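You operate a simulated robot arm through the tools that you are given. There is no shell and no other tool. Be economical: measure what you need, move in short steps, check, and stop when the job is done.

You are at the controls of a simulated robot arm. One attempt, no reset.

TASK
Empty the level glass and refill it to the volume on the card in the drawer.
Fine: to within 1 mL; fill knob shut, drawer shut, the card stays inside.

It is judged by the outcome, as a careful person would: the job done as asked, and still so three seconds after it is handed in. It fails if anything else is knocked over, pushed out of place, dropped, spilled or broken.

THE ROBOT
A 7-joint arm with a two-finger parallel gripper, fixed in place. Base frame: the origin is at the foot of the arm, x ahead of it, y to its left, z up; the work surface is at about z = 900. Lengths are in mm, angles in degrees, forces in N, time in s.
With the tool pointing down near the work surface it reaches from about 400 to 760 mm from the base axis. Its first joint turns from -143.0 to 143.0 degrees. Payload 3 kg.
Tool frame: the origin (TCP) lies between the finger pads and is the grasp point; the fingertips stand 30 mm ahead of it; z points along the fingers, y is the line along which they close. The gripper opens to 110 mm. The fingers are 20 mm wide and 10 mm thick; the gripper's body (48 by 112 mm) begins 55 mm behind the TCP.
Orientation is that of the tool frame in the base frame, as a unit quaternion [x, y, z, w]. With the fingers straight down and closing along the base's y, the tool's x points along the base's -x, its y along +y and its z along -z.

THE INTERFACE
- The arm moves only by the tool drive_tool. Its argument "series" is a list of rows, each a list of 3 entries, a list of its own where there are three numbers: the turn, a rotation vector about the base's x, y, z in degrees, then the shift along the base's x, y, z in mm, then the opening, from 0 (shut) to 1 (fully open). In form: [[[rx, ry, rz], [dx, dy, dz], hand], ...]. A call has 1 to 10 rows; each row shifts and turns the commanded pose from where the row before left it. Each row takes 0.2 s and may step no farther than 50 mm and 8.6 degrees from the row before; otherwise, or with a gripper value out of range, the whole call is refused. Where a pose cannot be reached the arm comes as near as it can. A force on the tool above 40 N (or 10 N above the force at the start of the call, whichever is more), or a blocked arm, ends the call early, and 0.2 s more pass. The fingers move at their own pace (about 108 mm/s each) and stop on an object; they squeeze with about 20 N. The grip force told is the motor's: it shows also when the fingers shut on nothing. Time passes only in rows, and 0.2 s behind the last, so rows that do not move let the fingers close. It gives the time, the measured TCP pose, the force on the tool (base axes), the opening and the grip force at its end, in the units of the frame above (readings bear some noise), with the torque about the TCP (base axes, N m) and any sound that the robot's microphone picked up.
- Cameras (640 x 400 px; columns grow to the right, rows downward): "scene" is fixed at [398.7, -500.1, 1363.3]; the picture's right is [0.89, -0.45, 0.00], its down [-0.26, -0.52, -0.81] and it looks along [0.36, 0.73, -0.58] (base axes); focal length 323 px, centre (320, 200). "wrist" rides on the gripper at [72, 17, -103] in the tool frame; the picture's right is [-0.23, 0.97, 0.00], its down [-0.76, -0.18, -0.62] and it looks along [-0.61, -0.14, 0.78] (tool axes); focal length 222 px, centre (320, 200). There is no depth. A picture from a camera that has moved, and an enlarged one, comes with that camera's place and axes in the base frame and with its lens.
- camera(camera): a new picture of that camera. The clock stands still meanwhile.
- slide_trunk(by): slides the trunk up (or, below 0, down) by that many mm; the arm rides with it, the base frame stays. It gives what a move gives, with no picture.
- inspect(camera, box): a new picture of the part [left, top, right, bottom] of that camera's present view, enlarged. The clock stands still meanwhile.
- close_job(): hands the job in; it is judged then, once.

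Work in short steps. Places have to be worked out from the pictures, the camera data and where the tool is seen: move nearer, look again, correct. Check each grasp and each placing, and mend what went wrong. You have 120 turns and 68 pictures in all, those below and enlarged ones among them. Open the gripper and draw the arm clear of the work before you hand the job in, unless the task says otherwise; then end with one line.

The tools are called after "Emit:" as name(argument=value, ...) on one line, values as JSON. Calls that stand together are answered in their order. drive_tool: Moves the arm, as the interface text tells. Its arguments: {"type":"object","properties":{"series":{"type":"array"}},"required":["series"]} The other tools are called the same way: slide_trunk (by) slides the trunk up or down; camera (camera) takes a picture; inspect (camera, box) takes an enlarged picture of a part of a camera's view; close_job () hands the job in.

At the start:

```text
time_s: 0.0
tcp_pos: [759.5, 52.9, 1103.2]
ee_rot: [0.0, 1.0, 0.0, 0.0]
force: [-0.1, -0.1, -0.5]
torque: [0.02, 0.0, -0.02]
grip_width: 110.0
finger_force: 0.0
trunk travel left (down, up): [-750.0, 140.0]
```

scene: 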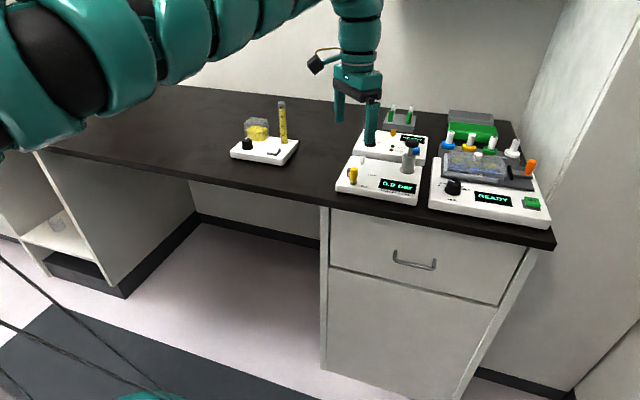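
wrist: 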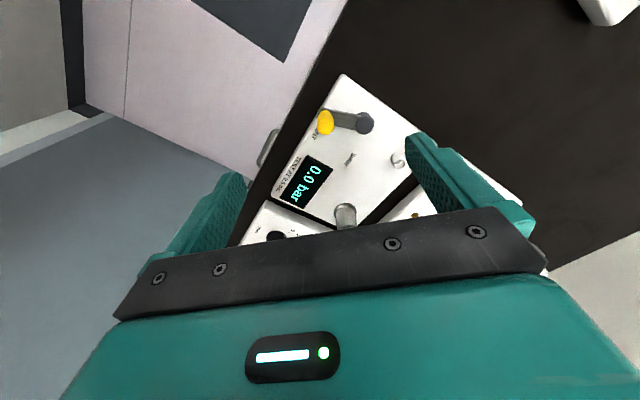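

The level glass looks like the small panel at left (yellow column, black knob). I'll enlarge it and the drawer area.

Emit:
inspect(camera="scene", box=[220, 90, 310, 170])

Emit:
inspect(camera="scene", box=[320, 90, 560, 320])

```text
5.00 times, centred on (265, 130) of scene
camera zoom: at [398.7, -500.1, 1363.3], right [0.89, -0.45, 0.0], down [-0.26, -0.52, -0.81], along [0.36, 0.73, -0.58], focal length 1616 px, centre (595, 550)
```

zoom: 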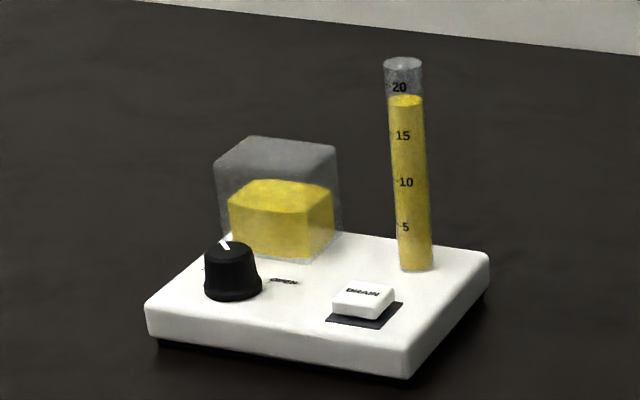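

```text
1.74 times, centred on (440, 205) of scene
camera zoom: at [398.7, -500.1, 1363.3], right [0.89, -0.45, 0.0], down [-0.26, -0.52, -0.81], along [0.36, 0.73, -0.58], focal length 562 px, centre (111, 191)
```

zoom: 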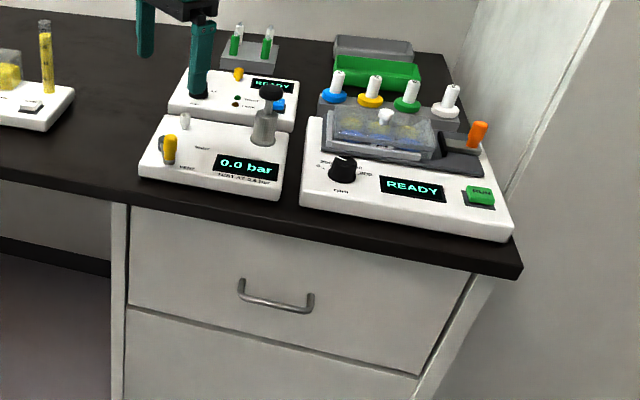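

The bench front runs diagonally (outward normal ≈ (-0.69,-0.725)); the drawer handle is near (849,-105,781). I'll back the tool off the bench and yaw so the fingers close along the bench normal.

Emit:
drive_tool(series=[[[0, 0, -8.6], [-25, -26, 10], 0.5], [[0, 0, -8.6], [-25, -26, 0], 0.5], [[0, 0, -8.6], [-25, -26, 0], 0.5], [[0, 0, -8.6], [-25, -26, 0], 0.5], [[0, 0, -8.6], [-25, -26, 0], 0.5], [[0, 0, -1.0], [-25, -26, 0], 0.5], [[0, 0, 0], [-20, -20, 0], 0.5]])

```text
time_s: 1.6
tcp_pos: [693.4, -43.4, 1118.6]
ee_rot: [0.297, 0.955, 0.0, 0.001]
force: [-0.4, 0.7, 0.6]
torque: [0.0, -0.02, 0.0]
grip_width: 55.2
finger_force: 0.0
out of reach, approached as far as the arm can: row 3, 5, 6, 7
trunk travel left (down, up): [-750.0, 140.0]
```

The arm lagged; I'll let it settle and see where it ends up.

Emit:
drive_tool(series=[[[0, 0, 0], [0, 0, 0], 0.5], [[0, 0, 0], [0, 0, 0], 0.5]])

Emit:
camera(camera="scene")

```text
time_s: 2.2
tcp_pos: [693.9, -44.5, 1119.1]
ee_rot: [0.296, 0.955, -0.001, 0.0]
force: [-0.2, -0.2, -0.3]
torque: [0.01, 0.03, 0.0]
grip_width: 55.0
finger_force: 0.1
trunk travel left (down, up): [-750.0, 140.0]
```

```text
63 pictures are left
```

scene: 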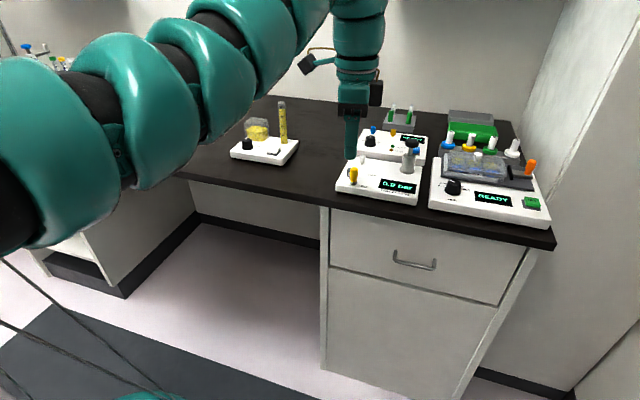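

The commanded pose stops where the arm stops; I'll retry the retreat with smaller steps, no turn.

Emit:
drive_tool(series=[[[0, 0, 0], [-10, -10, 0], 0.5], [[0, 0, 0], [-10, -10, 0], 0.5], [[0, 0, 0], [-15, -15, 0], 0.5], [[0, 0, 0], [-15, -15, 0], 0.5], [[0, 0, 0], [-20, -20, 0], 0.5], [[0, 0, -4], [0, 0, 0], 0.5], [[0, 0, -4], [0, 0, 0], 0.5]])

```text
time_s: 3.8
tcp_pos: [693.2, -43.8, 1118.9]
ee_rot: [0.37, 0.929, 0.0, 0.0]
force: [0.0, -0.2, -0.4]
torque: [0.01, 0.01, 0.01]
grip_width: 54.9
finger_force: 0.1
out of reach, approached as far as the arm can: row 1, 2, 3, 4, 5
trunk travel left (down, up): [-750.0, 140.0]
```

Turning works, retreating doesn't here (the TCP is already off the bench edge). I'll begin tilting the tool toward horizontal facing the drawer.

Emit:
drive_tool(series=[[[6.2, -5.9, 0], [0, 0, 0], 0.5], [[6.2, -5.9, 0], [0, 0, 0], 0.5], [[6.2, -5.9, 0], [0, 0, 0], 0.5], [[6.2, -5.9, 0], [0, 0, 0], 0.5], [[6.2, -5.9, 0], [0, 0, 0], 0.5]])

```text
time_s: 5.0
tcp_pos: [693.1, -44.6, 1119.4]
ee_rot: [0.37, 0.929, -0.001, 0.0]
force: [-0.2, 0.2, 1.4]
torque: [0.01, 0.02, 0.0]
grip_width: 54.9
finger_force: 0.0
out of reach, approached as far as the arm can: row 1, 2, 3, 4, 5
trunk travel left (down, up): [-750.0, 140.0]
```

Elbow seems at its fold limit; moving down should lengthen the reach. Lower 100 mm here (off the bench edge).

Emit:
drive_tool(series=[[[0, 0, 0], [0, 0, -30], 0.5], [[0, 0, 0], [0, 0, -30], 0.5], [[0, 0, 0], [-10, -10, -20], 0.5], [[0, 0, 0], [-15, -15, 0], 0.5], [[0, 0, 0], [-15, -15, 0], 0.5]])

Emit:
camera(camera="scene")

```text
time_s: 6.2
tcp_pos: [695.0, -45.1, 1099.4]
ee_rot: [0.371, 0.928, -0.001, -0.001]
force: [0.9, -0.1, -0.3]
torque: [-0.05, -0.01, 0.0]
grip_width: 55.1
finger_force: 0.1
out of reach, approached as far as the arm can: row 1, 2, 3, 4, 5
trunk travel left (down, up): [-750.0, 140.0]
```

```text
62 pictures are left
```

scene: 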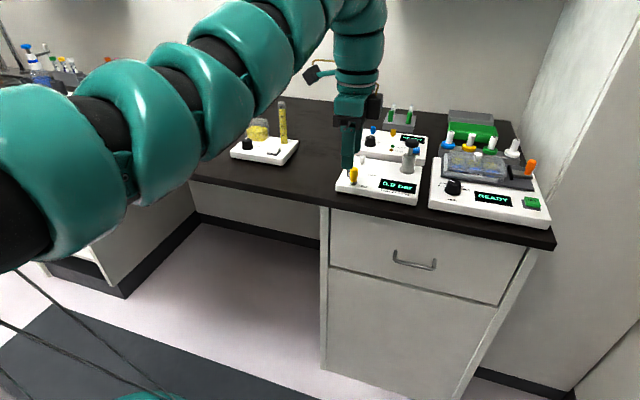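

The forearm slopes up steeply, so the wrist is probably at its flex limit. Raising the trunk should give freedom.

Emit:
slide_trunk(by=140)

Emit:
drive_tool(series=[[[0, 0, 0], [0, 0, -30], 0.5], [[0, 0, 0], [0, 0, -30], 0.5], [[0, 0, 0], [-10, -10, -20], 0.5], [[0, 0, 0], [-15, -15, 0], 0.5], [[0, 0, 0], [-15, -15, 0], 0.5]])

```text
time_s: 7.9
tcp_pos: [695.6, -43.7, 1239.7]
ee_rot: [0.372, 0.928, -0.002, -0.001]
force: [-0.1, 0.0, -0.2]
torque: [-0.01, 0.0, 0.01]
grip_width: 55.1
finger_force: 0.1
trunk travel left (down, up): [-890.0, 0.0]
```

```text
time_s: 9.1
tcp_pos: [691.9, -77.8, 1140.9]
ee_rot: [0.372, 0.928, -0.001, -0.001]
force: [0.0, -0.9, -0.4]
torque: [0.01, -0.02, 0.02]
grip_width: 54.8
finger_force: 0.0
out of reach, approached as far as the arm can: row 1, 3, 4, 5
trunk travel left (down, up): [-890.0, 0.0]
```

Downward is now free. Continue down and in.

Emit:
drive_tool(series=[[[0, 0, 0], [0, 0, -40], 0.5], [[0, 0, 0], [0, 0, -40], 0.5], [[0, 0, 0], [0, 0, -40], 0.5], [[0, 0, 0], [-20, 0, -40], 0.5], [[0, 0, 0], [-20, -10, 0], 0.5], [[0, 0, 0], [-20, -10, 0], 0.5]])

Emit:
camera(camera="scene")

```text
time_s: 10.5
tcp_pos: [633.1, -95.2, 982.2]
ee_rot: [0.371, 0.928, -0.001, -0.001]
force: [-0.1, 0.5, 0.6]
torque: [0.02, 0.02, -0.01]
grip_width: 55.0
finger_force: 0.1
trunk travel left (down, up): [-890.0, 0.0]
```

```text
61 pictures are left
```

scene: 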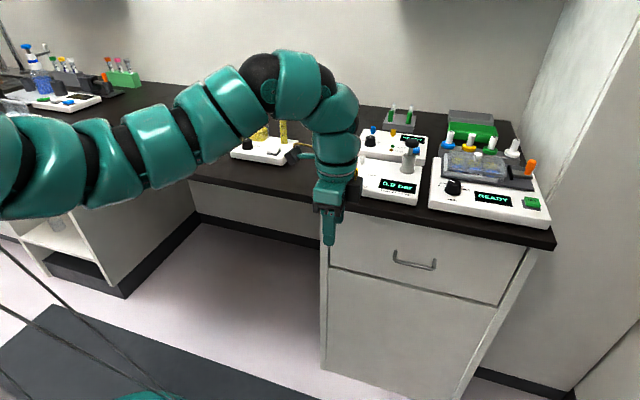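

Free now. Tilt the tool toward horizontal, facing the drawer front.

Emit:
drive_tool(series=[[[6.2, -5.9, 0], [0, 0, 0], 0.5], [[6.2, -5.9, 0], [0, 0, 0], 0.5], [[6.2, -5.9, 0], [0, 0, 0], 0.5], [[6.2, -5.9, 0], [0, 0, -10], 0.5], [[6.2, -5.9, 0], [0, 0, -10], 0.5], [[6.2, -5.9, 0], [0, 0, -10], 0.5]])

```text
time_s: 11.9
tcp_pos: [633.6, -95.3, 950.7]
ee_rot: [0.334, 0.837, 0.403, 0.16]
force: [0.3, -0.2, 0.7]
torque: [-0.01, 0.01, 0.0]
grip_width: 55.1
finger_force: 0.0
trunk travel left (down, up): [-890.0, 0.0]
```

Continue tilting and move sideways along the bench toward the handle's lateral position.

Emit:
drive_tool(series=[[[6.2, -5.9, 0], [15, -14, -20], 0.5], [[6.2, -5.9, 0], [15, -14, -20], 0.5], [[6.2, -5.9, 0], [15, -14, -20], 0.5], [[6.2, -5.9, 0], [15, -14, -20], 0.5], [[2.9, -2.75, 0], [15, -14, -20], 0.5], [[0, 0, 0], [15, -14, -20], 0.5], [[0, 0, 0], [15, -14, -20], 0.5], [[0, 0, 0], [14, -14, -20], 0.5]])

Emit:
camera(camera="scene")

Emit:
camera(camera="wrist")

```text
time_s: 13.7
tcp_pos: [627.8, -162.0, 875.6]
ee_rot: [0.264, 0.659, 0.654, 0.259]
force: [0.2, -0.2, -0.3]
torque: [-0.01, 0.0, 0.02]
grip_width: 55.0
finger_force: 0.0
out of reach, approached as far as the arm can: row 4, 5, 6, 7, 8
trunk travel left (down, up): [-890.0, 0.0]
```

```text
60 pictures are left
```

scene: 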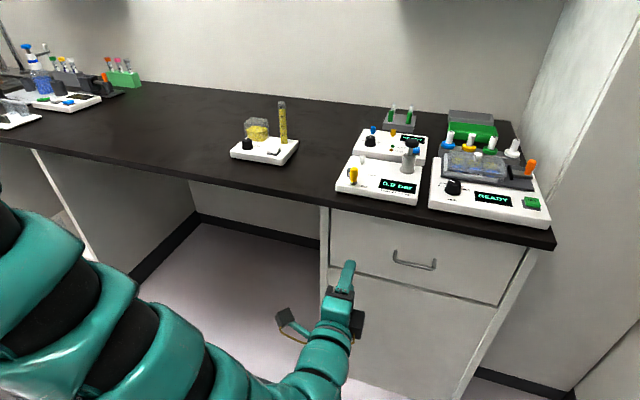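

```text
59 pictures are left
camera wrist: at [503.1, -187.2, 892.3], right [0.17, -0.15, 0.97], down [0.12, -0.98, -0.17], along [0.98, 0.15, -0.15], focal length 222 px, centre (320, 200)
```

wrist: 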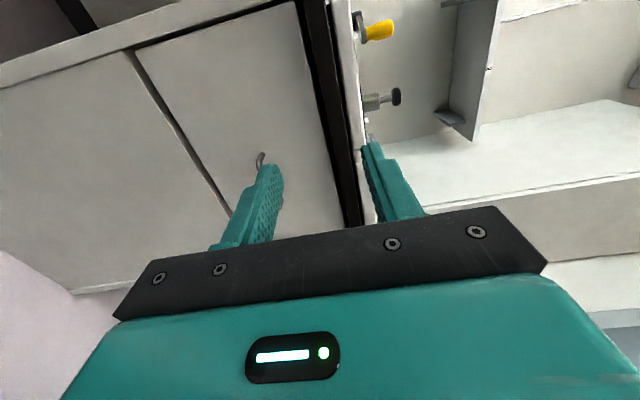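

Tool is horizontal facing the drawer. I'll lower the trunk by 95 mm to handle height.

Emit:
slide_trunk(by=-95)

Emit:
drive_tool(series=[[[0, 0, 0], [22, -21, 0], 0.5], [[0, 0, 0], [22, -21, 0], 0.5], [[0, 0, 0], [22, -21, 0], 0.5], [[0, 0, 0], [22, -21, 0], 0.5]])

Emit:
camera(camera="wrist")

Emit:
inspect(camera="scene", box=[320, 200, 500, 320])

```text
time_s: 15.0
tcp_pos: [625.8, -162.0, 780.1]
ee_rot: [0.263, 0.66, 0.654, 0.261]
force: [0.8, 0.4, 0.1]
torque: [0.0, 0.06, 0.0]
grip_width: 54.8
finger_force: 0.1
trunk travel left (down, up): [-795.0, 95.0]
```

```text
time_s: 16.0
tcp_pos: [654.9, -186.4, 806.5]
ee_rot: [0.263, 0.659, 0.655, 0.259]
force: [-0.2, 1.2, -0.7]
torque: [0.02, -0.03, 0.03]
grip_width: 55.0
finger_force: 0.2
out of reach, approached as far as the arm can: row 1, 2, 3, 4
trunk travel left (down, up): [-795.0, 95.0]
```

```text
58 pictures are left
camera wrist: at [529.8, -212.1, 823.9], right [0.17, -0.15, 0.97], down [0.12, -0.98, -0.17], along [0.98, 0.15, -0.15], focal length 222 px, centre (320, 200)
```

wrist: 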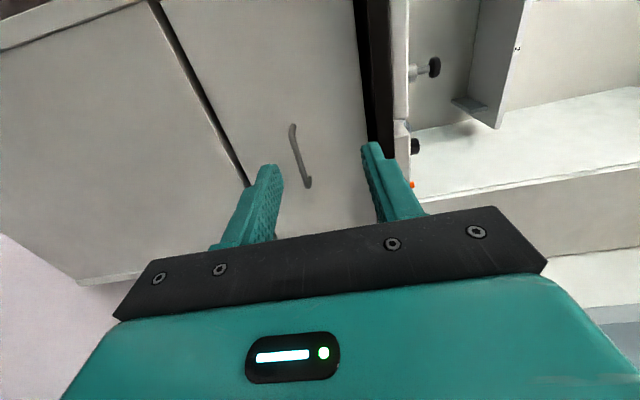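

```text
3.33 times, centred on (410, 260) of scene
camera zoom: at [398.7, -500.1, 1363.3], right [0.89, -0.45, 0.0], down [-0.26, -0.52, -0.81], along [0.36, 0.73, -0.58], focal length 1078 px, centre (20, 0)
```

zoom: 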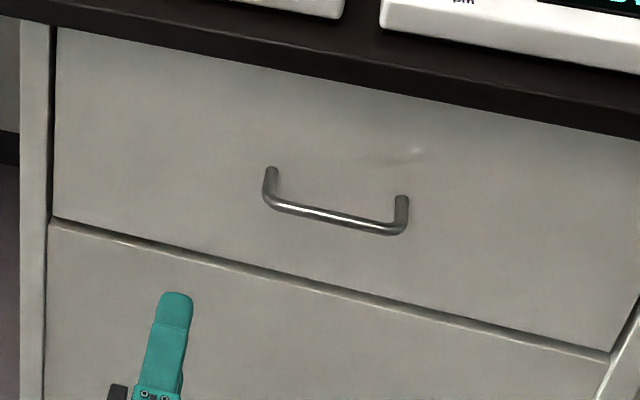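

Triangulation puts the handle bar near (875,-83,742). The arm keeps pushing up at this trunk height, so I'll lower the trunk and raise the tool relative to it.

Emit:
slide_trunk(by=-150)

Emit:
drive_tool(series=[[[0, 0, 0], [0, 0, 30], 0.5], [[0, 0, 0], [0, 0, 30], 0.5], [[0, 0, 0], [0, 0, 30], 0.5], [[0, 0, 0], [22, -21, 0], 0.5], [[0, 0, 0], [22, -21, 0], 0.5], [[0, 0, 0], [10, -10, 0], 0.5]])

```text
time_s: 17.7
tcp_pos: [653.8, -186.0, 657.7]
ee_rot: [0.264, 0.66, 0.653, 0.26]
force: [-0.1, 0.4, -0.5]
torque: [0.02, -0.01, -0.01]
grip_width: 55.1
finger_force: 0.0
trunk travel left (down, up): [-645.0, 245.0]
```

```text
time_s: 19.1
tcp_pos: [708.2, -238.8, 746.2]
ee_rot: [0.264, 0.66, 0.653, 0.26]
force: [1.0, 0.8, -0.2]
torque: [0.05, 0.03, -0.01]
grip_width: 54.8
finger_force: 0.1
trunk travel left (down, up): [-645.0, 245.0]
```

Free motion again. Check the alignment with the wrist and scene cameras.

Emit:
camera(camera="wrist")

Emit:
inspect(camera="scene", box=[320, 200, 500, 320])

```text
56 pictures are left
camera wrist: at [583.6, -265.2, 763.6], right [0.17, -0.15, 0.97], down [0.12, -0.98, -0.17], along [0.98, 0.15, -0.15], focal length 222 px, centre (320, 200)
```

wrist: 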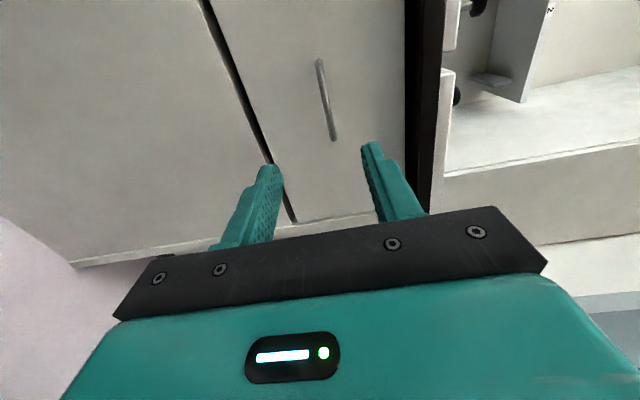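

```text
3.33 times, centred on (410, 260) of scene
camera zoom: at [398.7, -500.1, 1363.3], right [0.89, -0.45, 0.0], down [-0.26, -0.52, -0.81], along [0.36, 0.73, -0.58], focal length 1078 px, centre (20, 0)
```

zoom: 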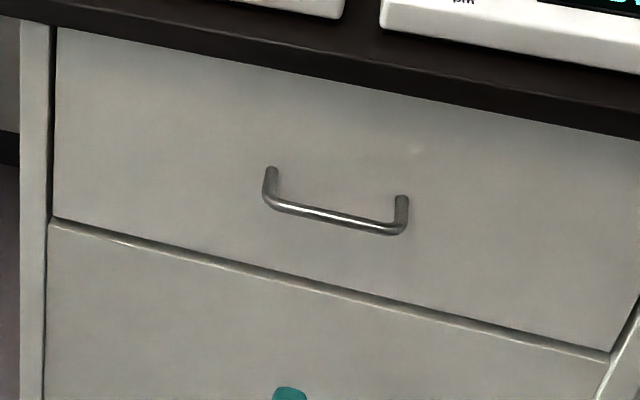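

Handle refined to about (880,-79,743). Advance 120 mm along the normal with a small lateral correction, then look again.

Emit:
drive_tool(series=[[[0, 0, 0], [10, -10, -2], 0.5], [[0, 0, 0], [17.2, 18.1, 0], 0.5], [[0, 0, 0], [17.2, 18.1, 0], 0.5], [[0, 0, 0], [17.2, 18.1, 0], 0.5], [[0, 0, 0], [17.2, 18.1, 0], 0.5], [[0, 0, 0], [13.8, 14.5, 0], 0.5]])

Emit:
camera(camera="wrist")

Emit:
inspect(camera="scene", box=[320, 200, 500, 320])

```text
time_s: 20.5
tcp_pos: [790.3, -161.3, 769.9]
ee_rot: [0.264, 0.66, 0.654, 0.26]
force: [-0.8, -0.2, 1.6]
torque: [-0.03, -0.01, 0.0]
grip_width: 55.1
finger_force: 0.0
out of reach, approached as far as the arm can: row 4, 5, 6
trunk travel left (down, up): [-645.0, 245.0]
```

```text
54 pictures are left
camera wrist: at [667.0, -186.7, 786.5], right [0.17, -0.15, 0.97], down [0.12, -0.98, -0.17], along [0.98, 0.15, -0.15], focal length 222 px, centre (320, 200)
```

wrist: 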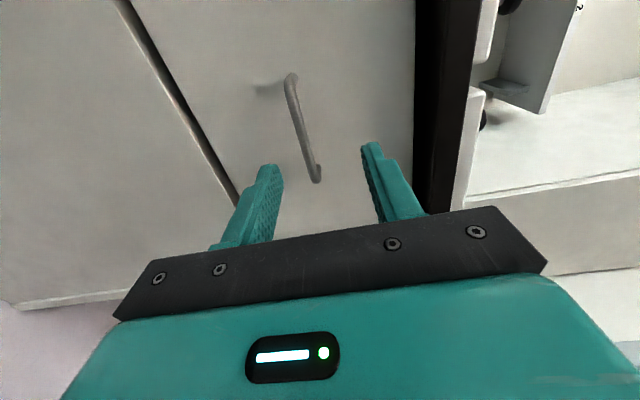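

```text
3.33 times, centred on (410, 260) of scene
camera zoom: at [398.7, -500.1, 1363.3], right [0.89, -0.45, 0.0], down [-0.26, -0.52, -0.81], along [0.36, 0.73, -0.58], focal length 1078 px, centre (20, 0)
```

zoom: 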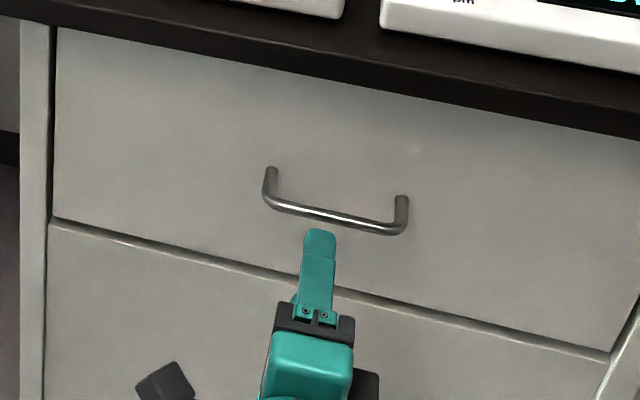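

Reach limit pushed the tool up to z 770; level the arm further: trunk down 150, then tool up to z≈743.

Emit:
slide_trunk(by=-150)

Emit:
drive_tool(series=[[[0, 0, 0], [0, 0, 41], 0.5], [[0, 0, 0], [0, 0, 41], 0.5], [[0, 0, 0], [0, 0, 41], 0.5], [[0, 0, 0], [8, 8.5, 0], 0.5], [[0, 0, 0], [8, 8.5, 0], 0.5]])

Emit:
camera(camera="wrist")

```text
time_s: 22.3
tcp_pos: [791.9, -159.6, 619.4]
ee_rot: [0.263, 0.66, 0.653, 0.26]
force: [0.9, 0.6, -0.4]
torque: [-0.03, 0.02, -0.02]
grip_width: 54.9
finger_force: 0.0
trunk travel left (down, up): [-495.0, 395.0]
```

```text
time_s: 23.5
tcp_pos: [806.7, -145.2, 743.0]
ee_rot: [0.263, 0.66, 0.654, 0.261]
force: [-0.2, 0.3, 0.2]
torque: [0.02, 0.04, 0.03]
grip_width: 55.2
finger_force: 0.1
trunk travel left (down, up): [-495.0, 395.0]
```

```text
52 pictures are left
camera wrist: at [682.2, -170.3, 760.0], right [0.17, -0.15, 0.97], down [0.12, -0.98, -0.17], along [0.98, 0.15, -0.15], focal length 222 px, centre (320, 200)
```

wrist: 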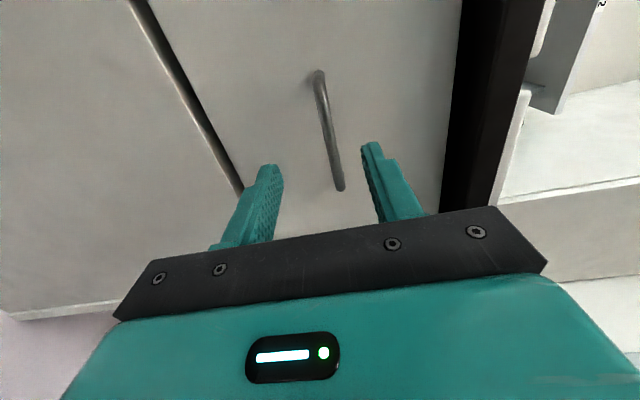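

Well aligned; bar at about (878,-77,747). Advance ~78 mm in small steps and check force.

Emit:
drive_tool(series=[[[0, 0, 0], [12, 6, 3], 0.5], [[0, 0, 0], [10.4, 10.9, 0], 0.5], [[0, 0, 0], [10.4, 10.9, 0], 0.5], [[0, 0, 0], [10.4, 10.9, 0], 0.5], [[0, 0, 0], [8, 8.5, 0], 0.5], [[0, 0, 0], [6, 6.3, 0], 0.5]])

Emit:
camera(camera="wrist")

Emit:
inspect(camera="scene", box=[320, 200, 500, 320])

```text
time_s: 24.9
tcp_pos: [864.5, -90.0, 744.9]
ee_rot: [0.263, 0.66, 0.654, 0.261]
force: [-0.5, -0.7, -0.1]
torque: [0.04, 0.03, 0.0]
grip_width: 54.9
finger_force: 0.1
trunk travel left (down, up): [-495.0, 395.0]
```

```text
51 pictures are left
camera wrist: at [740.2, -115.6, 762.4], right [0.17, -0.15, 0.97], down [0.12, -0.98, -0.17], along [0.98, 0.15, -0.15], focal length 222 px, centre (320, 200)
```

wrist: 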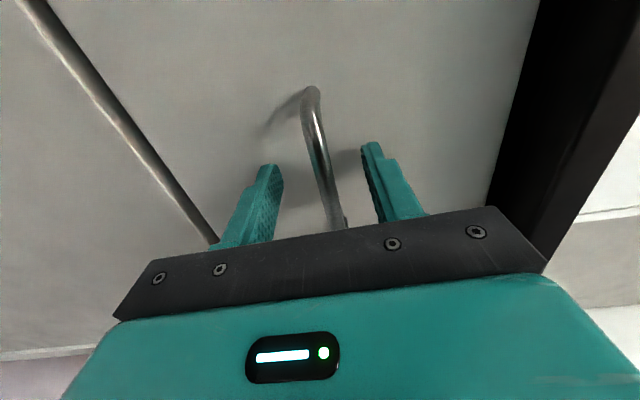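

```text
3.33 times, centred on (410, 260) of scene
camera zoom: at [398.7, -500.1, 1363.3], right [0.89, -0.45, 0.0], down [-0.26, -0.52, -0.81], along [0.36, 0.73, -0.58], focal length 1078 px, centre (20, 0)
```

zoom: 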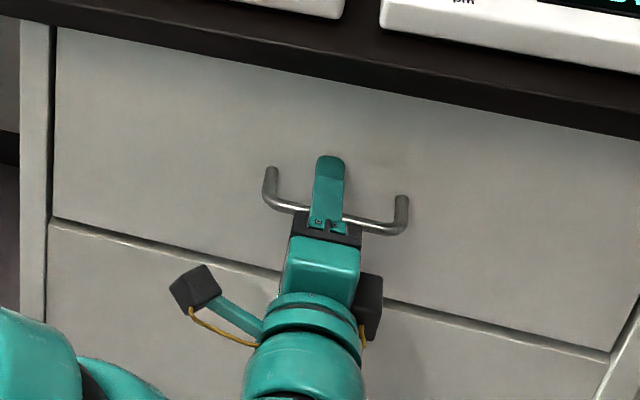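

The bar is between the fingers. Close.

Emit:
drive_tool(series=[[[0, 0, 0], [0, 0, 0], 0.0], [[0, 0, 0], [0, 0, 0], 0.0], [[0, 0, 0], [0, 0, 0], 0.0]])

```text
time_s: 25.7
tcp_pos: [863.7, -91.3, 749.5]
ee_rot: [0.261, 0.658, 0.655, 0.263]
force: [6.4, -3.4, 26.9]
torque: [0.1, 0.14, 0.77]
grip_width: 9.7
finger_force: 44.6
trunk travel left (down, up): [-495.0, 395.0]
```

Handle is held (width 9.7). Ease the vertical load and pull the drawer 60 mm outward.

Emit:
drive_tool(series=[[[0, 0, 0], [0, 0, 4], 0.0], [[0, 0, 0], [-6.9, -7.25, 0], 0.0], [[0, 0, 0], [-10, -10.5, 0], 0.0], [[0, 0, 0], [-10, -10.5, 0], 0.0], [[0, 0, 0], [-14, -14.5, 0], 0.0]])

```text
time_s: 26.9
tcp_pos: [821.0, -133.7, 749.8]
ee_rot: [0.263, 0.659, 0.654, 0.26]
force: [3.3, -4.2, 16.2]
torque: [0.09, 0.0, -0.48]
grip_width: 9.8
finger_force: 45.6
trunk travel left (down, up): [-495.0, 395.0]
```

Moves freely. Pull another ~140 mm.

Emit:
drive_tool(series=[[[0, 0, 0], [-14, -14.5, 1], 0.0], [[0, 0, 0], [-14, -14.5, 1], 0.0], [[0, 0, 0], [-14, -14.5, 0], 0.0], [[0, 0, 0], [-14, -14.5, 0], 0.0], [[0, 0, 0], [-14, -14.5, 0], 0.0], [[0, 0, 0], [-14, -14.5, 0], 0.0], [[0, 0, 0], [-14, -14.5, 0], 0.0]])

Emit:
camera(camera="scene")

```text
time_s: 28.5
tcp_pos: [722.9, -230.8, 750.4]
ee_rot: [0.261, 0.662, 0.654, 0.257]
force: [-22.6, 21.4, -12.3]
torque: [0.0, -0.07, 0.13]
grip_width: 9.5
finger_force: 44.7
trunk travel left (down, up): [-495.0, 395.0]
```

```text
49 pictures are left
```

scene: 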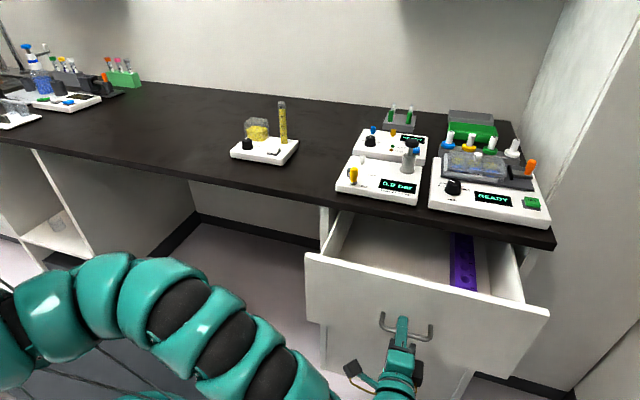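

Drawer is ~195 mm open, slides at exactly 45°. A purple item is visible inside; enlarge.

Emit:
inspect(camera="scene", box=[320, 205, 530, 310])

```text
3.05 times, centred on (425, 258) of scene
camera zoom: at [398.7, -500.1, 1363.3], right [0.89, -0.45, 0.0], down [-0.26, -0.52, -0.81], along [0.36, 0.73, -0.58], focal length 985 px, centre (0, 25)
```

zoom: 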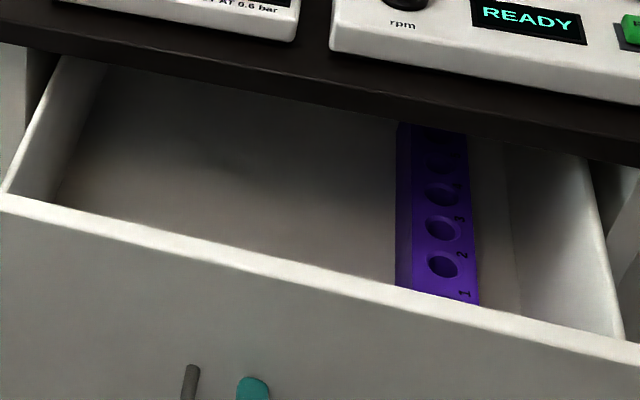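

Only a tube rack is visible; the card must lie farther back. Pull another ~100 mm along 45°.

Emit:
drive_tool(series=[[[0, 0, 0], [-3, 3, 0], 0.0], [[0, 0, 0], [-12, -12, 0], 0.0], [[0, 0, 0], [-14, -14, 0], 0.0], [[0, 0, 0], [-14, -14, 0], 0.0], [[0, 0, 0], [-14, -14, 0], 0.0], [[0, 0, 0], [-14, -14, 0], 0.0]])

Emit:
inspect(camera="scene", box=[300, 205, 560, 360])

```text
time_s: 29.9
tcp_pos: [655.1, -299.0, 750.8]
ee_rot: [0.259, 0.661, 0.655, 0.26]
force: [-18.6, 18.0, -3.4]
torque: [0.14, -0.02, -0.12]
grip_width: 9.5
finger_force: 44.5
out of reach, approached as far as the arm can: row 6
trunk travel left (down, up): [-495.0, 395.0]
```

```text
2.46 times, centred on (430, 282) of scene
camera zoom: at [398.7, -500.1, 1363.3], right [0.89, -0.45, 0.0], down [-0.26, -0.52, -0.81], along [0.36, 0.73, -0.58], focal length 796 px, centre (49, -3)
```

zoom: 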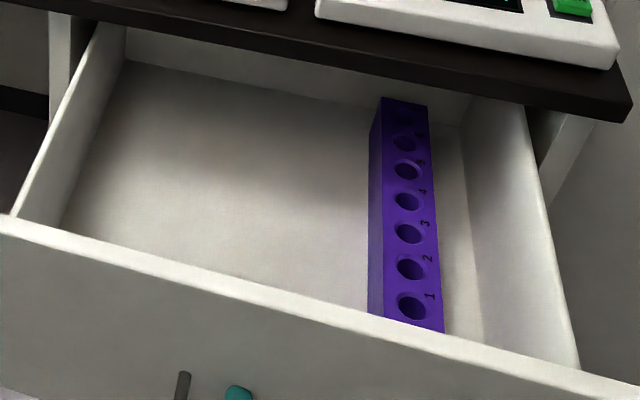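

The whole drawer floor back to the rear panel is visible except right behind the front panel, so the card is likely there or under/behind the rack. I'll push back 30 mm, release, retreat, and look from above with the wrist camera.

Emit:
drive_tool(series=[[[0, 0, 0], [-3, 3, 0], 0.0], [[0, 0, 0], [10, 10, 0], 0.0], [[0, 0, 0], [10, 10, 0], 0.0], [[0, 0, 0], [0, 0, 0], 0.4], [[0, 0, 0], [0, 0, 0], 0.4], [[0, 0, 0], [-10, -10, 0], 0.4], [[0, 0, 0], [-10, -10, 0], 0.4], [[0, 0, 0], [-10, -10, 0], 0.4]])

```text
time_s: 31.7
tcp_pos: [646.5, -311.5, 745.0]
ee_rot: [0.262, 0.659, 0.655, 0.26]
force: [-0.7, -0.7, 0.4]
torque: [-0.01, 0.0, 0.04]
grip_width: 44.1
finger_force: 0.1
out of reach, approached as far as the arm can: row 1
trunk travel left (down, up): [-495.0, 395.0]
```

Retreat a bit more to clear the handle, then check.

Emit:
drive_tool(series=[[[0, 0, 0], [-10, -10, 0], 0.4], [[0, 0, 0], [-10, -10, 0], 0.4], [[0, 0, 0], [-10, -10, 0], 0.4]])

Emit:
camera(camera="wrist")

```text
time_s: 32.5
tcp_pos: [615.5, -342.2, 746.1]
ee_rot: [0.263, 0.66, 0.654, 0.26]
force: [0.9, 0.2, 0.2]
torque: [0.02, 0.0, 0.03]
grip_width: 44.1
finger_force: 0.1
trunk travel left (down, up): [-495.0, 395.0]
```

```text
46 pictures are left
camera wrist: at [491.7, -366.6, 763.4], right [0.17, -0.15, 0.97], down [0.12, -0.98, -0.17], along [0.98, 0.15, -0.15], focal length 222 px, centre (320, 200)
```

wrist: 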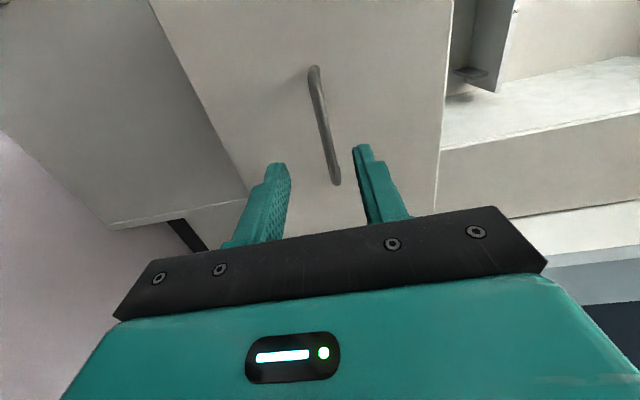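

Cleared. Raise the trunk so the arm rises over the drawer, then tilt the tool down for a look in.

Emit:
slide_trunk(by=395)

Emit:
drive_tool(series=[[[-6, 6, 0], [0, 0, 0], 0.4], [[-6, 6, 0], [0, 0, 0], 0.4], [[-6, 6, 0], [0, 0, 0], 0.4], [[-6, 6, 0], [0, 0, 0], 0.4], [[-6, 6, 0], [0, 0, 0], 0.4], [[-6, 6, 0], [0, 0, 0], 0.4]])

Emit:
camera(camera="wrist")

```text
time_s: 36.2
tcp_pos: [616.5, -341.2, 1141.9]
ee_rot: [0.263, 0.66, 0.654, 0.26]
force: [-0.2, -0.4, 0.3]
torque: [0.0, 0.03, -0.01]
grip_width: 43.9
finger_force: 0.1
trunk travel left (down, up): [-890.0, 0.0]
```

```text
time_s: 37.6
tcp_pos: [675.6, -394.6, 1086.8]
ee_rot: [0.352, 0.867, 0.332, 0.121]
force: [-0.5, 0.1, -1.1]
torque: [0.03, 0.03, 0.02]
grip_width: 43.7
finger_force: 0.2
out of reach, approached as far as the arm can: row 1, 2, 3, 4, 5, 6
trunk travel left (down, up): [-890.0, 0.0]
```

```text
45 pictures are left
camera wrist: at [585.9, -387.6, 1175.7], right [0.68, 0.36, 0.64], down [0.18, -0.93, 0.33], along [0.71, -0.11, -0.7], focal length 222 px, centre (320, 200)
```

wrist: 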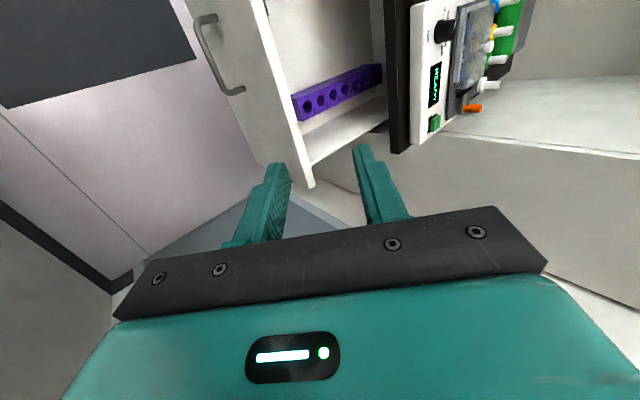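

I see the right end of the drawer. Shift the tool left (+y) and lower to view the whole interior.

Emit:
drive_tool(series=[[[0, 0, 0], [0, 0, -25], 0.4], [[0, 0, 0], [0, 0, -25], 0.4], [[0, 0, 0], [-5, 30, -25], 0.4], [[0, 0, 0], [-5, 30, -15], 0.4], [[0, 0, 0], [-5, 30, 0], 0.4], [[0, 0, 0], [-5, 30, 0], 0.4], [[0, 0, 0], [-5, 30, 0], 0.4]])

Emit:
camera(camera="wrist")

```text
time_s: 39.2
tcp_pos: [666.0, -253.3, 985.5]
ee_rot: [0.352, 0.867, 0.332, 0.121]
force: [0.8, -0.3, -0.8]
torque: [-0.04, 0.02, -0.02]
grip_width: 44.0
finger_force: 0.2
out of reach, approached as far as the arm can: row 6, 7
trunk travel left (down, up): [-890.0, 0.0]
```

```text
44 pictures are left
camera wrist: at [575.7, -245.0, 1074.4], right [0.68, 0.36, 0.64], down [0.18, -0.93, 0.33], along [0.71, -0.11, -0.69], focal length 222 px, centre (320, 200)
```

wrist: 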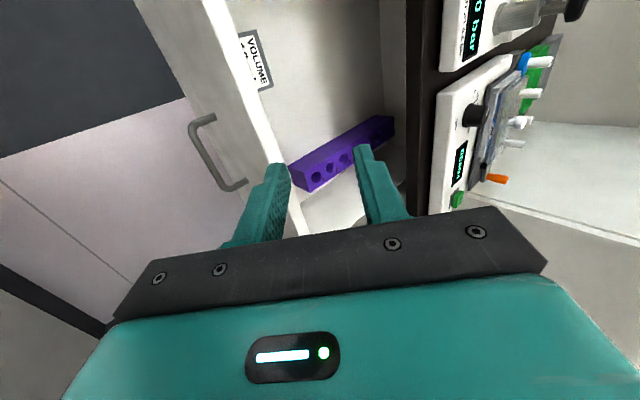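

The card ("VOLUME …") lies just behind the front. Move the camera inward (+n) to read it.

Emit:
drive_tool(series=[[[0, 0, 0], [15, 15, 10], 0.4], [[0, 0, 0], [15, 15, 10], 0.4], [[0, 0, 0], [15, 15, 0], 0.4], [[0, 0, 0], [10, 15, 0], 0.4], [[0, 0, 0], [5, 20, 0], 0.4]])

Emit:
camera(camera="wrist")

```text
time_s: 40.5
tcp_pos: [725.1, -172.4, 1006.1]
ee_rot: [0.354, 0.866, 0.332, 0.122]
force: [0.4, 0.4, 0.2]
torque: [-0.02, -0.02, 0.03]
grip_width: 44.2
finger_force: 0.1
trunk travel left (down, up): [-890.0, 0.0]
```

```text
43 pictures are left
camera wrist: at [636.1, -164.0, 1094.7], right [0.68, 0.36, 0.64], down [0.18, -0.93, 0.33], along [0.71, -0.11, -0.69], focal length 222 px, centre (320, 200)
```

wrist: 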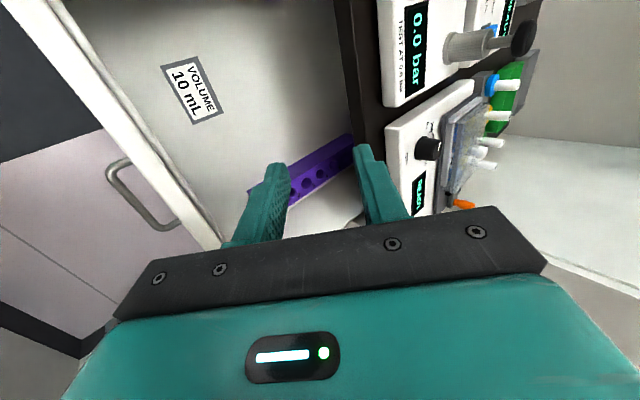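

Emit:
inspect(camera="wrist", box=[150, 45, 240, 135])

```text
4.44 times, centred on (195, 90) of wrist
camera zoom: at [636.1, -164.0, 1094.7], right [0.68, 0.36, 0.64], down [0.18, -0.93, 0.33], along [0.71, -0.11, -0.69], focal length 987 px, centre (876, 689)
```

zoom: 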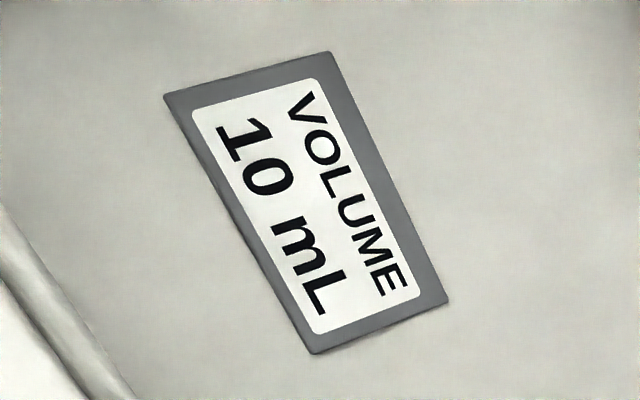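

Target: 10 mL. Now close the drawer: retreat outward, tilt the tool horizontal again.

Emit:
drive_tool(series=[[[0, 0, 0], [-20, -20, 0], 0.0], [[0, 0, 0], [-20, -20, 0], 0.0], [[0, 0, 0], [-15, -25, 0], 0.0], [[0, 0, 0], [-5, -30, 20], 0.0], [[0, 0, 0], [0, -30, 20], 0.0], [[0, 0, 0], [0, -30, 20], 0.0], [[0, 0, 0], [0, -10, 20], 0.0]])

Emit:
drive_tool(series=[[[6, -6, 0], [0, 0, 0], 0.0], [[6, -6, 0], [0, 0, 0], 0.0], [[6, -6, 0], [0, 0, 0], 0.0], [[6, -6, 0], [0, 0, 0], 0.0], [[6, -6, 0], [0, 0, 0], 0.0], [[6, -6, 0], [0, 0, 0], 0.0]])

```text
time_s: 42.0
tcp_pos: [681.8, -344.4, 1074.2]
ee_rot: [0.353, 0.866, 0.333, 0.12]
force: [-0.3, -0.1, -0.1]
torque: [-0.04, -0.01, -0.02]
grip_width: 0.0
finger_force: 20.4
out of reach, approached as far as the arm can: row 2, 3, 4, 7
trunk travel left (down, up): [-890.0, 0.0]
```

```text
time_s: 43.5
tcp_pos: [682.0, -346.0, 1074.6]
ee_rot: [0.254, 0.644, 0.671, 0.266]
force: [-0.2, -0.6, 0.3]
torque: [0.01, -0.02, -0.02]
grip_width: 0.0
finger_force: 19.6
trunk travel left (down, up): [-890.0, 0.0]
```

Tool nearly horizontal. Correct tilt, shift left and back off, then lower the trunk.

Emit:
drive_tool(series=[[[-1.7, 1.7, 0], [-10, -10, 0], 0.0], [[0, 0, 0], [-14, 0, 0], 0.0], [[0, 0, 0], [-14, 4, 0], 0.0], [[0, 0, 0], [-14, 14, 0], 0.0], [[0, 0, 0], [-7, 7, 0], 0.0]])

Emit:
slide_trunk(by=-395)

```text
time_s: 44.6
tcp_pos: [623.0, -330.3, 1075.2]
ee_rot: [0.261, 0.657, 0.658, 0.261]
force: [-0.5, 0.4, 1.1]
torque: [-0.04, 0.01, 0.01]
grip_width: 0.0
finger_force: 20.6
trunk travel left (down, up): [-890.0, 0.0]
```

```text
time_s: 48.4
tcp_pos: [623.4, -330.7, 679.2]
ee_rot: [0.261, 0.657, 0.658, 0.26]
force: [-0.4, 0.3, 0.1]
torque: [-0.03, -0.01, 0.01]
grip_width: 0.2
finger_force: 20.2
trunk travel left (down, up): [-495.0, 395.0]
```

Raise the tool to z≈787 (above the handle bar, below the drawer's top edge) and check.

Emit:
drive_tool(series=[[[0, 0, 0], [0, 0, 36], 0.0], [[0, 0, 0], [0, 0, 36], 0.0], [[0, 0, 0], [0, 0, 36], 0.0]])

Emit:
camera(camera="wrist")

Emit:
camera(camera="scene")

```text
time_s: 49.2
tcp_pos: [637.3, -345.1, 777.9]
ee_rot: [0.26, 0.658, 0.657, 0.26]
force: [-0.9, -1.1, 0.1]
torque: [-0.01, -0.01, 0.0]
grip_width: 0.0
finger_force: 19.8
out of reach, approached as far as the arm can: row 3
trunk travel left (down, up): [-495.0, 395.0]
```

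```text
41 pictures are left
camera wrist: at [512.5, -370.9, 793.4], right [0.17, -0.16, 0.97], down [0.13, -0.98, -0.18], along [0.98, 0.16, -0.14], focal length 222 px, centre (320, 200)
```

wrist: 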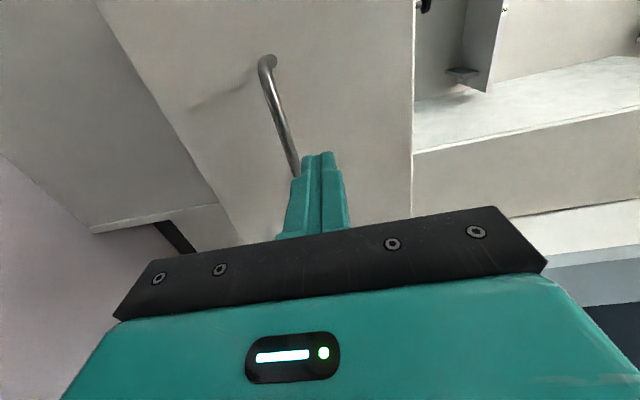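

```text
40 pictures are left
```

scene: 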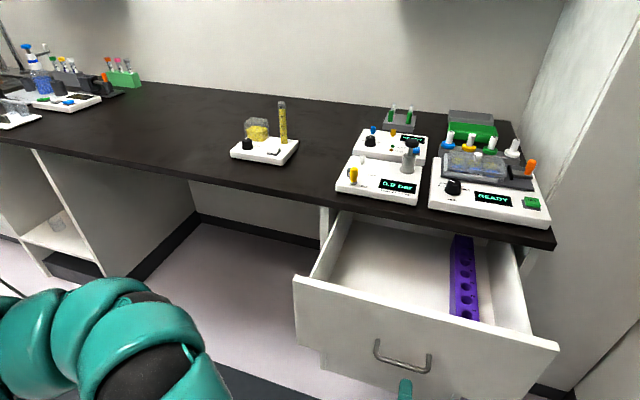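

Position is good (just above the handle bar). Push inward along 45°.

Emit:
drive_tool(series=[[[0, 0, 0], [4, 24, 4], 0.0], [[0, 0, 0], [14, 14, 3], 0.0], [[0, 0, 0], [14, 14, 0], 0.0], [[0, 0, 0], [14, 14, 0], 0.0], [[0, 0, 0], [14, 14, 0], 0.0], [[0, 0, 0], [14, 14, 0], 0.0], [[0, 0, 0], [14, 14, 0], 0.0], [[0, 0, 0], [14, 14, 0], 0.0]])

Emit:
drive_tool(series=[[[0, 0, 0], [14, 14, 0], 0.0], [[0, 0, 0], [14, 14, 0], 0.0], [[0, 0, 0], [14, 14, 0], 0.0], [[0, 0, 0], [14, 14, 0], 0.0]])

Emit:
camera(camera="scene")

```text
time_s: 51.0
tcp_pos: [747.2, -229.1, 776.0]
ee_rot: [0.261, 0.657, 0.658, 0.26]
force: [0.2, 0.3, 0.1]
torque: [0.01, 0.02, 0.0]
grip_width: 0.0
finger_force: 20.2
out of reach, approached as far as the arm can: row 1
trunk travel left (down, up): [-495.0, 395.0]
```

```text
time_s: 52.0
tcp_pos: [803.6, -173.4, 774.9]
ee_rot: [0.26, 0.658, 0.657, 0.26]
force: [0.1, 0.9, -0.7]
torque: [-0.02, -0.01, 0.01]
grip_width: 0.0
finger_force: 20.0
trunk travel left (down, up): [-495.0, 395.0]
```

```text
39 pictures are left
```

scene: 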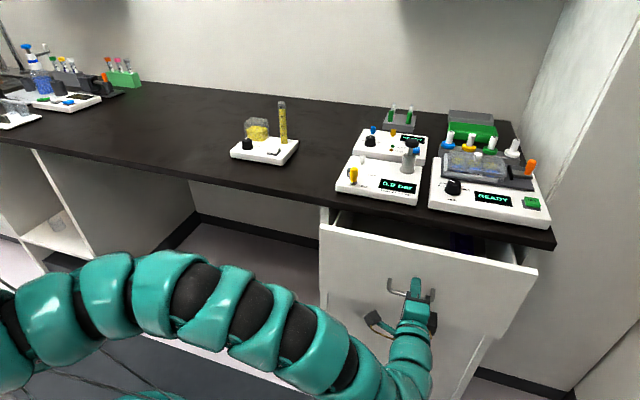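

Drawer is closing with little force. Keep pushing with smaller steps.

Emit:
drive_tool(series=[[[0, 0, 0], [12, 14, 0], 0.0], [[0, 0, 0], [12, 14, 0], 0.0], [[0, 0, 0], [12, 12, 0], 0.0], [[0, 0, 0], [12, 12, 0], 0.0], [[0, 0, 0], [8, 8, 0], 0.0], [[0, 0, 0], [8, 8, 0], 0.0], [[0, 0, 0], [6, 6, 0], 0.0]])

Emit:
camera(camera="scene")

```text
time_s: 53.6
tcp_pos: [873.0, -99.7, 775.2]
ee_rot: [0.261, 0.657, 0.658, 0.259]
force: [0.4, -0.2, 0.6]
torque: [0.0, -0.01, 0.01]
grip_width: 0.0
finger_force: 19.8
trunk travel left (down, up): [-495.0, 395.0]
```

```text
38 pictures are left
```

scene: 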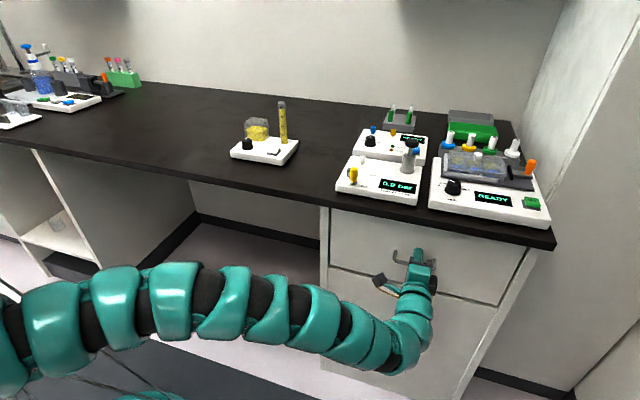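

Looks nearly shut; push slowly until a stop is felt.

Emit:
drive_tool(series=[[[0, 0, 0], [3, 3, 0], 0.0], [[0, 0, 0], [3, 3, 0], 0.0], [[0, 0, 0], [3, 3, 0], 0.0], [[0, 0, 0], [3, 3, 0], 0.0]])

```text
time_s: 54.4
tcp_pos: [879.0, -99.8, 775.2]
ee_rot: [0.263, 0.657, 0.655, 0.263]
force: [-30.5, -15.2, 3.3]
torque: [-0.04, -0.17, 0.05]
grip_width: 0.0
finger_force: 19.9
trunk travel left (down, up): [-495.0, 395.0]
stopped in row 3: the force on the tool passed its limit at 49 N (the readings are from after the stop); the commanded pose is now the measured one
```

Stop felt. Retreat and check that the handle sits where it was initially.

Emit:
drive_tool(series=[[[0, 0, 0], [-10, -10, 0], 0.0], [[0, 0, 0], [-14, -14, 0], 0.0], [[0, 0, 0], [-20, -20, 0], 0.0], [[0, 0, 0], [-20, -20, 0], 0.0], [[0, 0, 0], [-20, -20, 0], 0.0], [[0, 0, 0], [-20, -20, 0], 0.0], [[0, 0, 0], [-20, -20, 0], 0.0]])

Emit:
inspect(camera="scene", box=[320, 200, 500, 320])

```text
time_s: 56.0
tcp_pos: [756.7, -219.2, 774.6]
ee_rot: [0.261, 0.658, 0.656, 0.261]
force: [0.3, 0.1, -0.2]
torque: [0.01, -0.03, 0.01]
grip_width: 0.0
finger_force: 20.2
trunk travel left (down, up): [-495.0, 395.0]
```

```text
3.33 times, centred on (410, 260) of scene
camera zoom: at [398.7, -500.1, 1363.3], right [0.89, -0.45, 0.0], down [-0.26, -0.52, -0.81], along [0.36, 0.73, -0.58], focal length 1078 px, centre (20, 0)
```

zoom: 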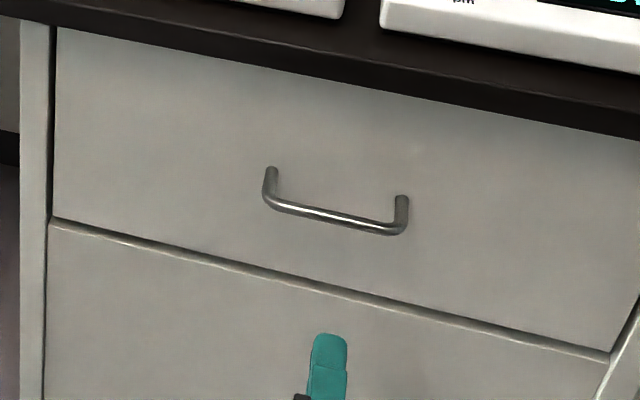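

Drawer is shut exactly as before. Raise the trunk and turn the tool down again.

Emit:
slide_trunk(by=395)

Emit:
drive_tool(series=[[[-6, 6, 0], [0, 0, 0], 0.0], [[-6, 6, 0], [0, 0, 0], 0.0], [[-6, 6, 0], [0, 0, 0], 0.0], [[-6, 6, 0], [0, 0, 0], 0.0], [[-6, 6, 0], [0, 0, 0], 0.0], [[-6, 6, 0], [0, 0, 0], 0.0], [[-6, 6, 0], [0, 0, 0], 0.0], [[-6, 6, 0], [0, 0, 0], 0.0], [[-6, 6, 0], [0, 0, 0], 0.0], [[-6, 6, 0], [0, 0, 0], 0.0]])

```text
time_s: 59.8
tcp_pos: [757.2, -219.2, 1169.4]
ee_rot: [0.263, 0.658, 0.656, 0.26]
force: [1.0, -0.1, -0.5]
torque: [0.03, -0.04, 0.02]
grip_width: 0.0
finger_force: 20.0
trunk travel left (down, up): [-890.0, 0.0]
```

```text
time_s: 62.0
tcp_pos: [781.2, -228.2, 1145.9]
ee_rot: [0.384, 0.923, 0.043, 0.002]
force: [0.7, -0.8, -0.2]
torque: [0.0, 0.02, -0.01]
grip_width: 0.1
finger_force: 20.2
out of reach, approached as far as the arm can: row 2, 3, 4, 5
trunk travel left (down, up): [-890.0, 0.0]
```

Finish the vertical tilt and sweep along an arc toward the level glass, well above the devices.

Emit:
drive_tool(series=[[[-3.4, 3.4, 0], [-11, 45, -5], 0.0], [[0, 0, 0], [-10, 45, -5], 0.0], [[0, 0, 0], [-5, 46, -5], 0.0], [[0, 0, 0], [-3, 47, -5], 0.0], [[0, 0, 0], [-2, 47, 0], 0.0], [[0, 0, 0], [-2, 47, 0], 0.0], [[0, 0, 0], [-6, 47, 0], 0.0], [[0, 0, 0], [-9, 47, 0], 0.0], [[0, 0, 0], [-11, 47, 0], 0.0]])

Emit:
drive_tool(series=[[[0, 0, 0], [-14, 45, 0], 0.0], [[0, 0, 0], [-18, 45, 0], 0.0], [[0, 0, 0], [-22, 42, 0], 0.0], [[0, 0, 0], [-20, 20, 0], 0.0]])

Emit:
camera(camera="wrist")

```text
time_s: 64.0
tcp_pos: [708.8, 151.1, 1128.3]
ee_rot: [0.384, 0.923, 0.006, -0.013]
force: [0.6, -0.3, 0.5]
torque: [0.07, 0.02, 0.0]
grip_width: 0.0
finger_force: 19.8
out of reach, approached as far as the arm can: row 8, 9
trunk travel left (down, up): [-890.0, 0.0]
```

```text
time_s: 65.0
tcp_pos: [616.5, 291.3, 1130.5]
ee_rot: [0.384, 0.923, 0.006, -0.013]
force: [-0.9, 0.1, 0.1]
torque: [-0.04, -0.01, -0.01]
grip_width: 0.1
finger_force: 19.7
out of reach, approached as far as the arm can: row 1, 2, 3
trunk travel left (down, up): [-890.0, 0.0]
```

```text
36 pictures are left
camera wrist: at [578.4, 351.5, 1235.6], right [0.85, 0.53, -0.01], down [0.42, -0.68, 0.6], along [0.31, -0.51, -0.8], focal length 222 px, centre (320, 200)
```

wrist: 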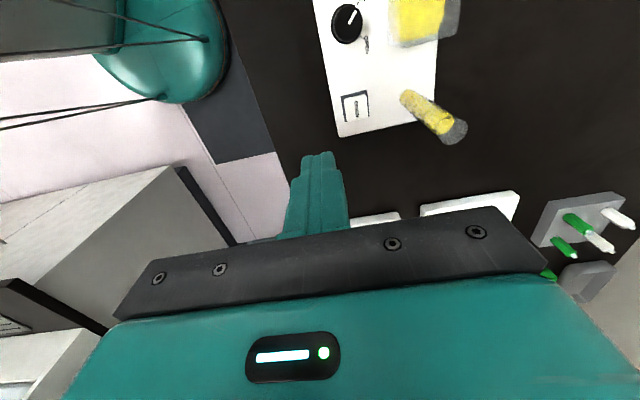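

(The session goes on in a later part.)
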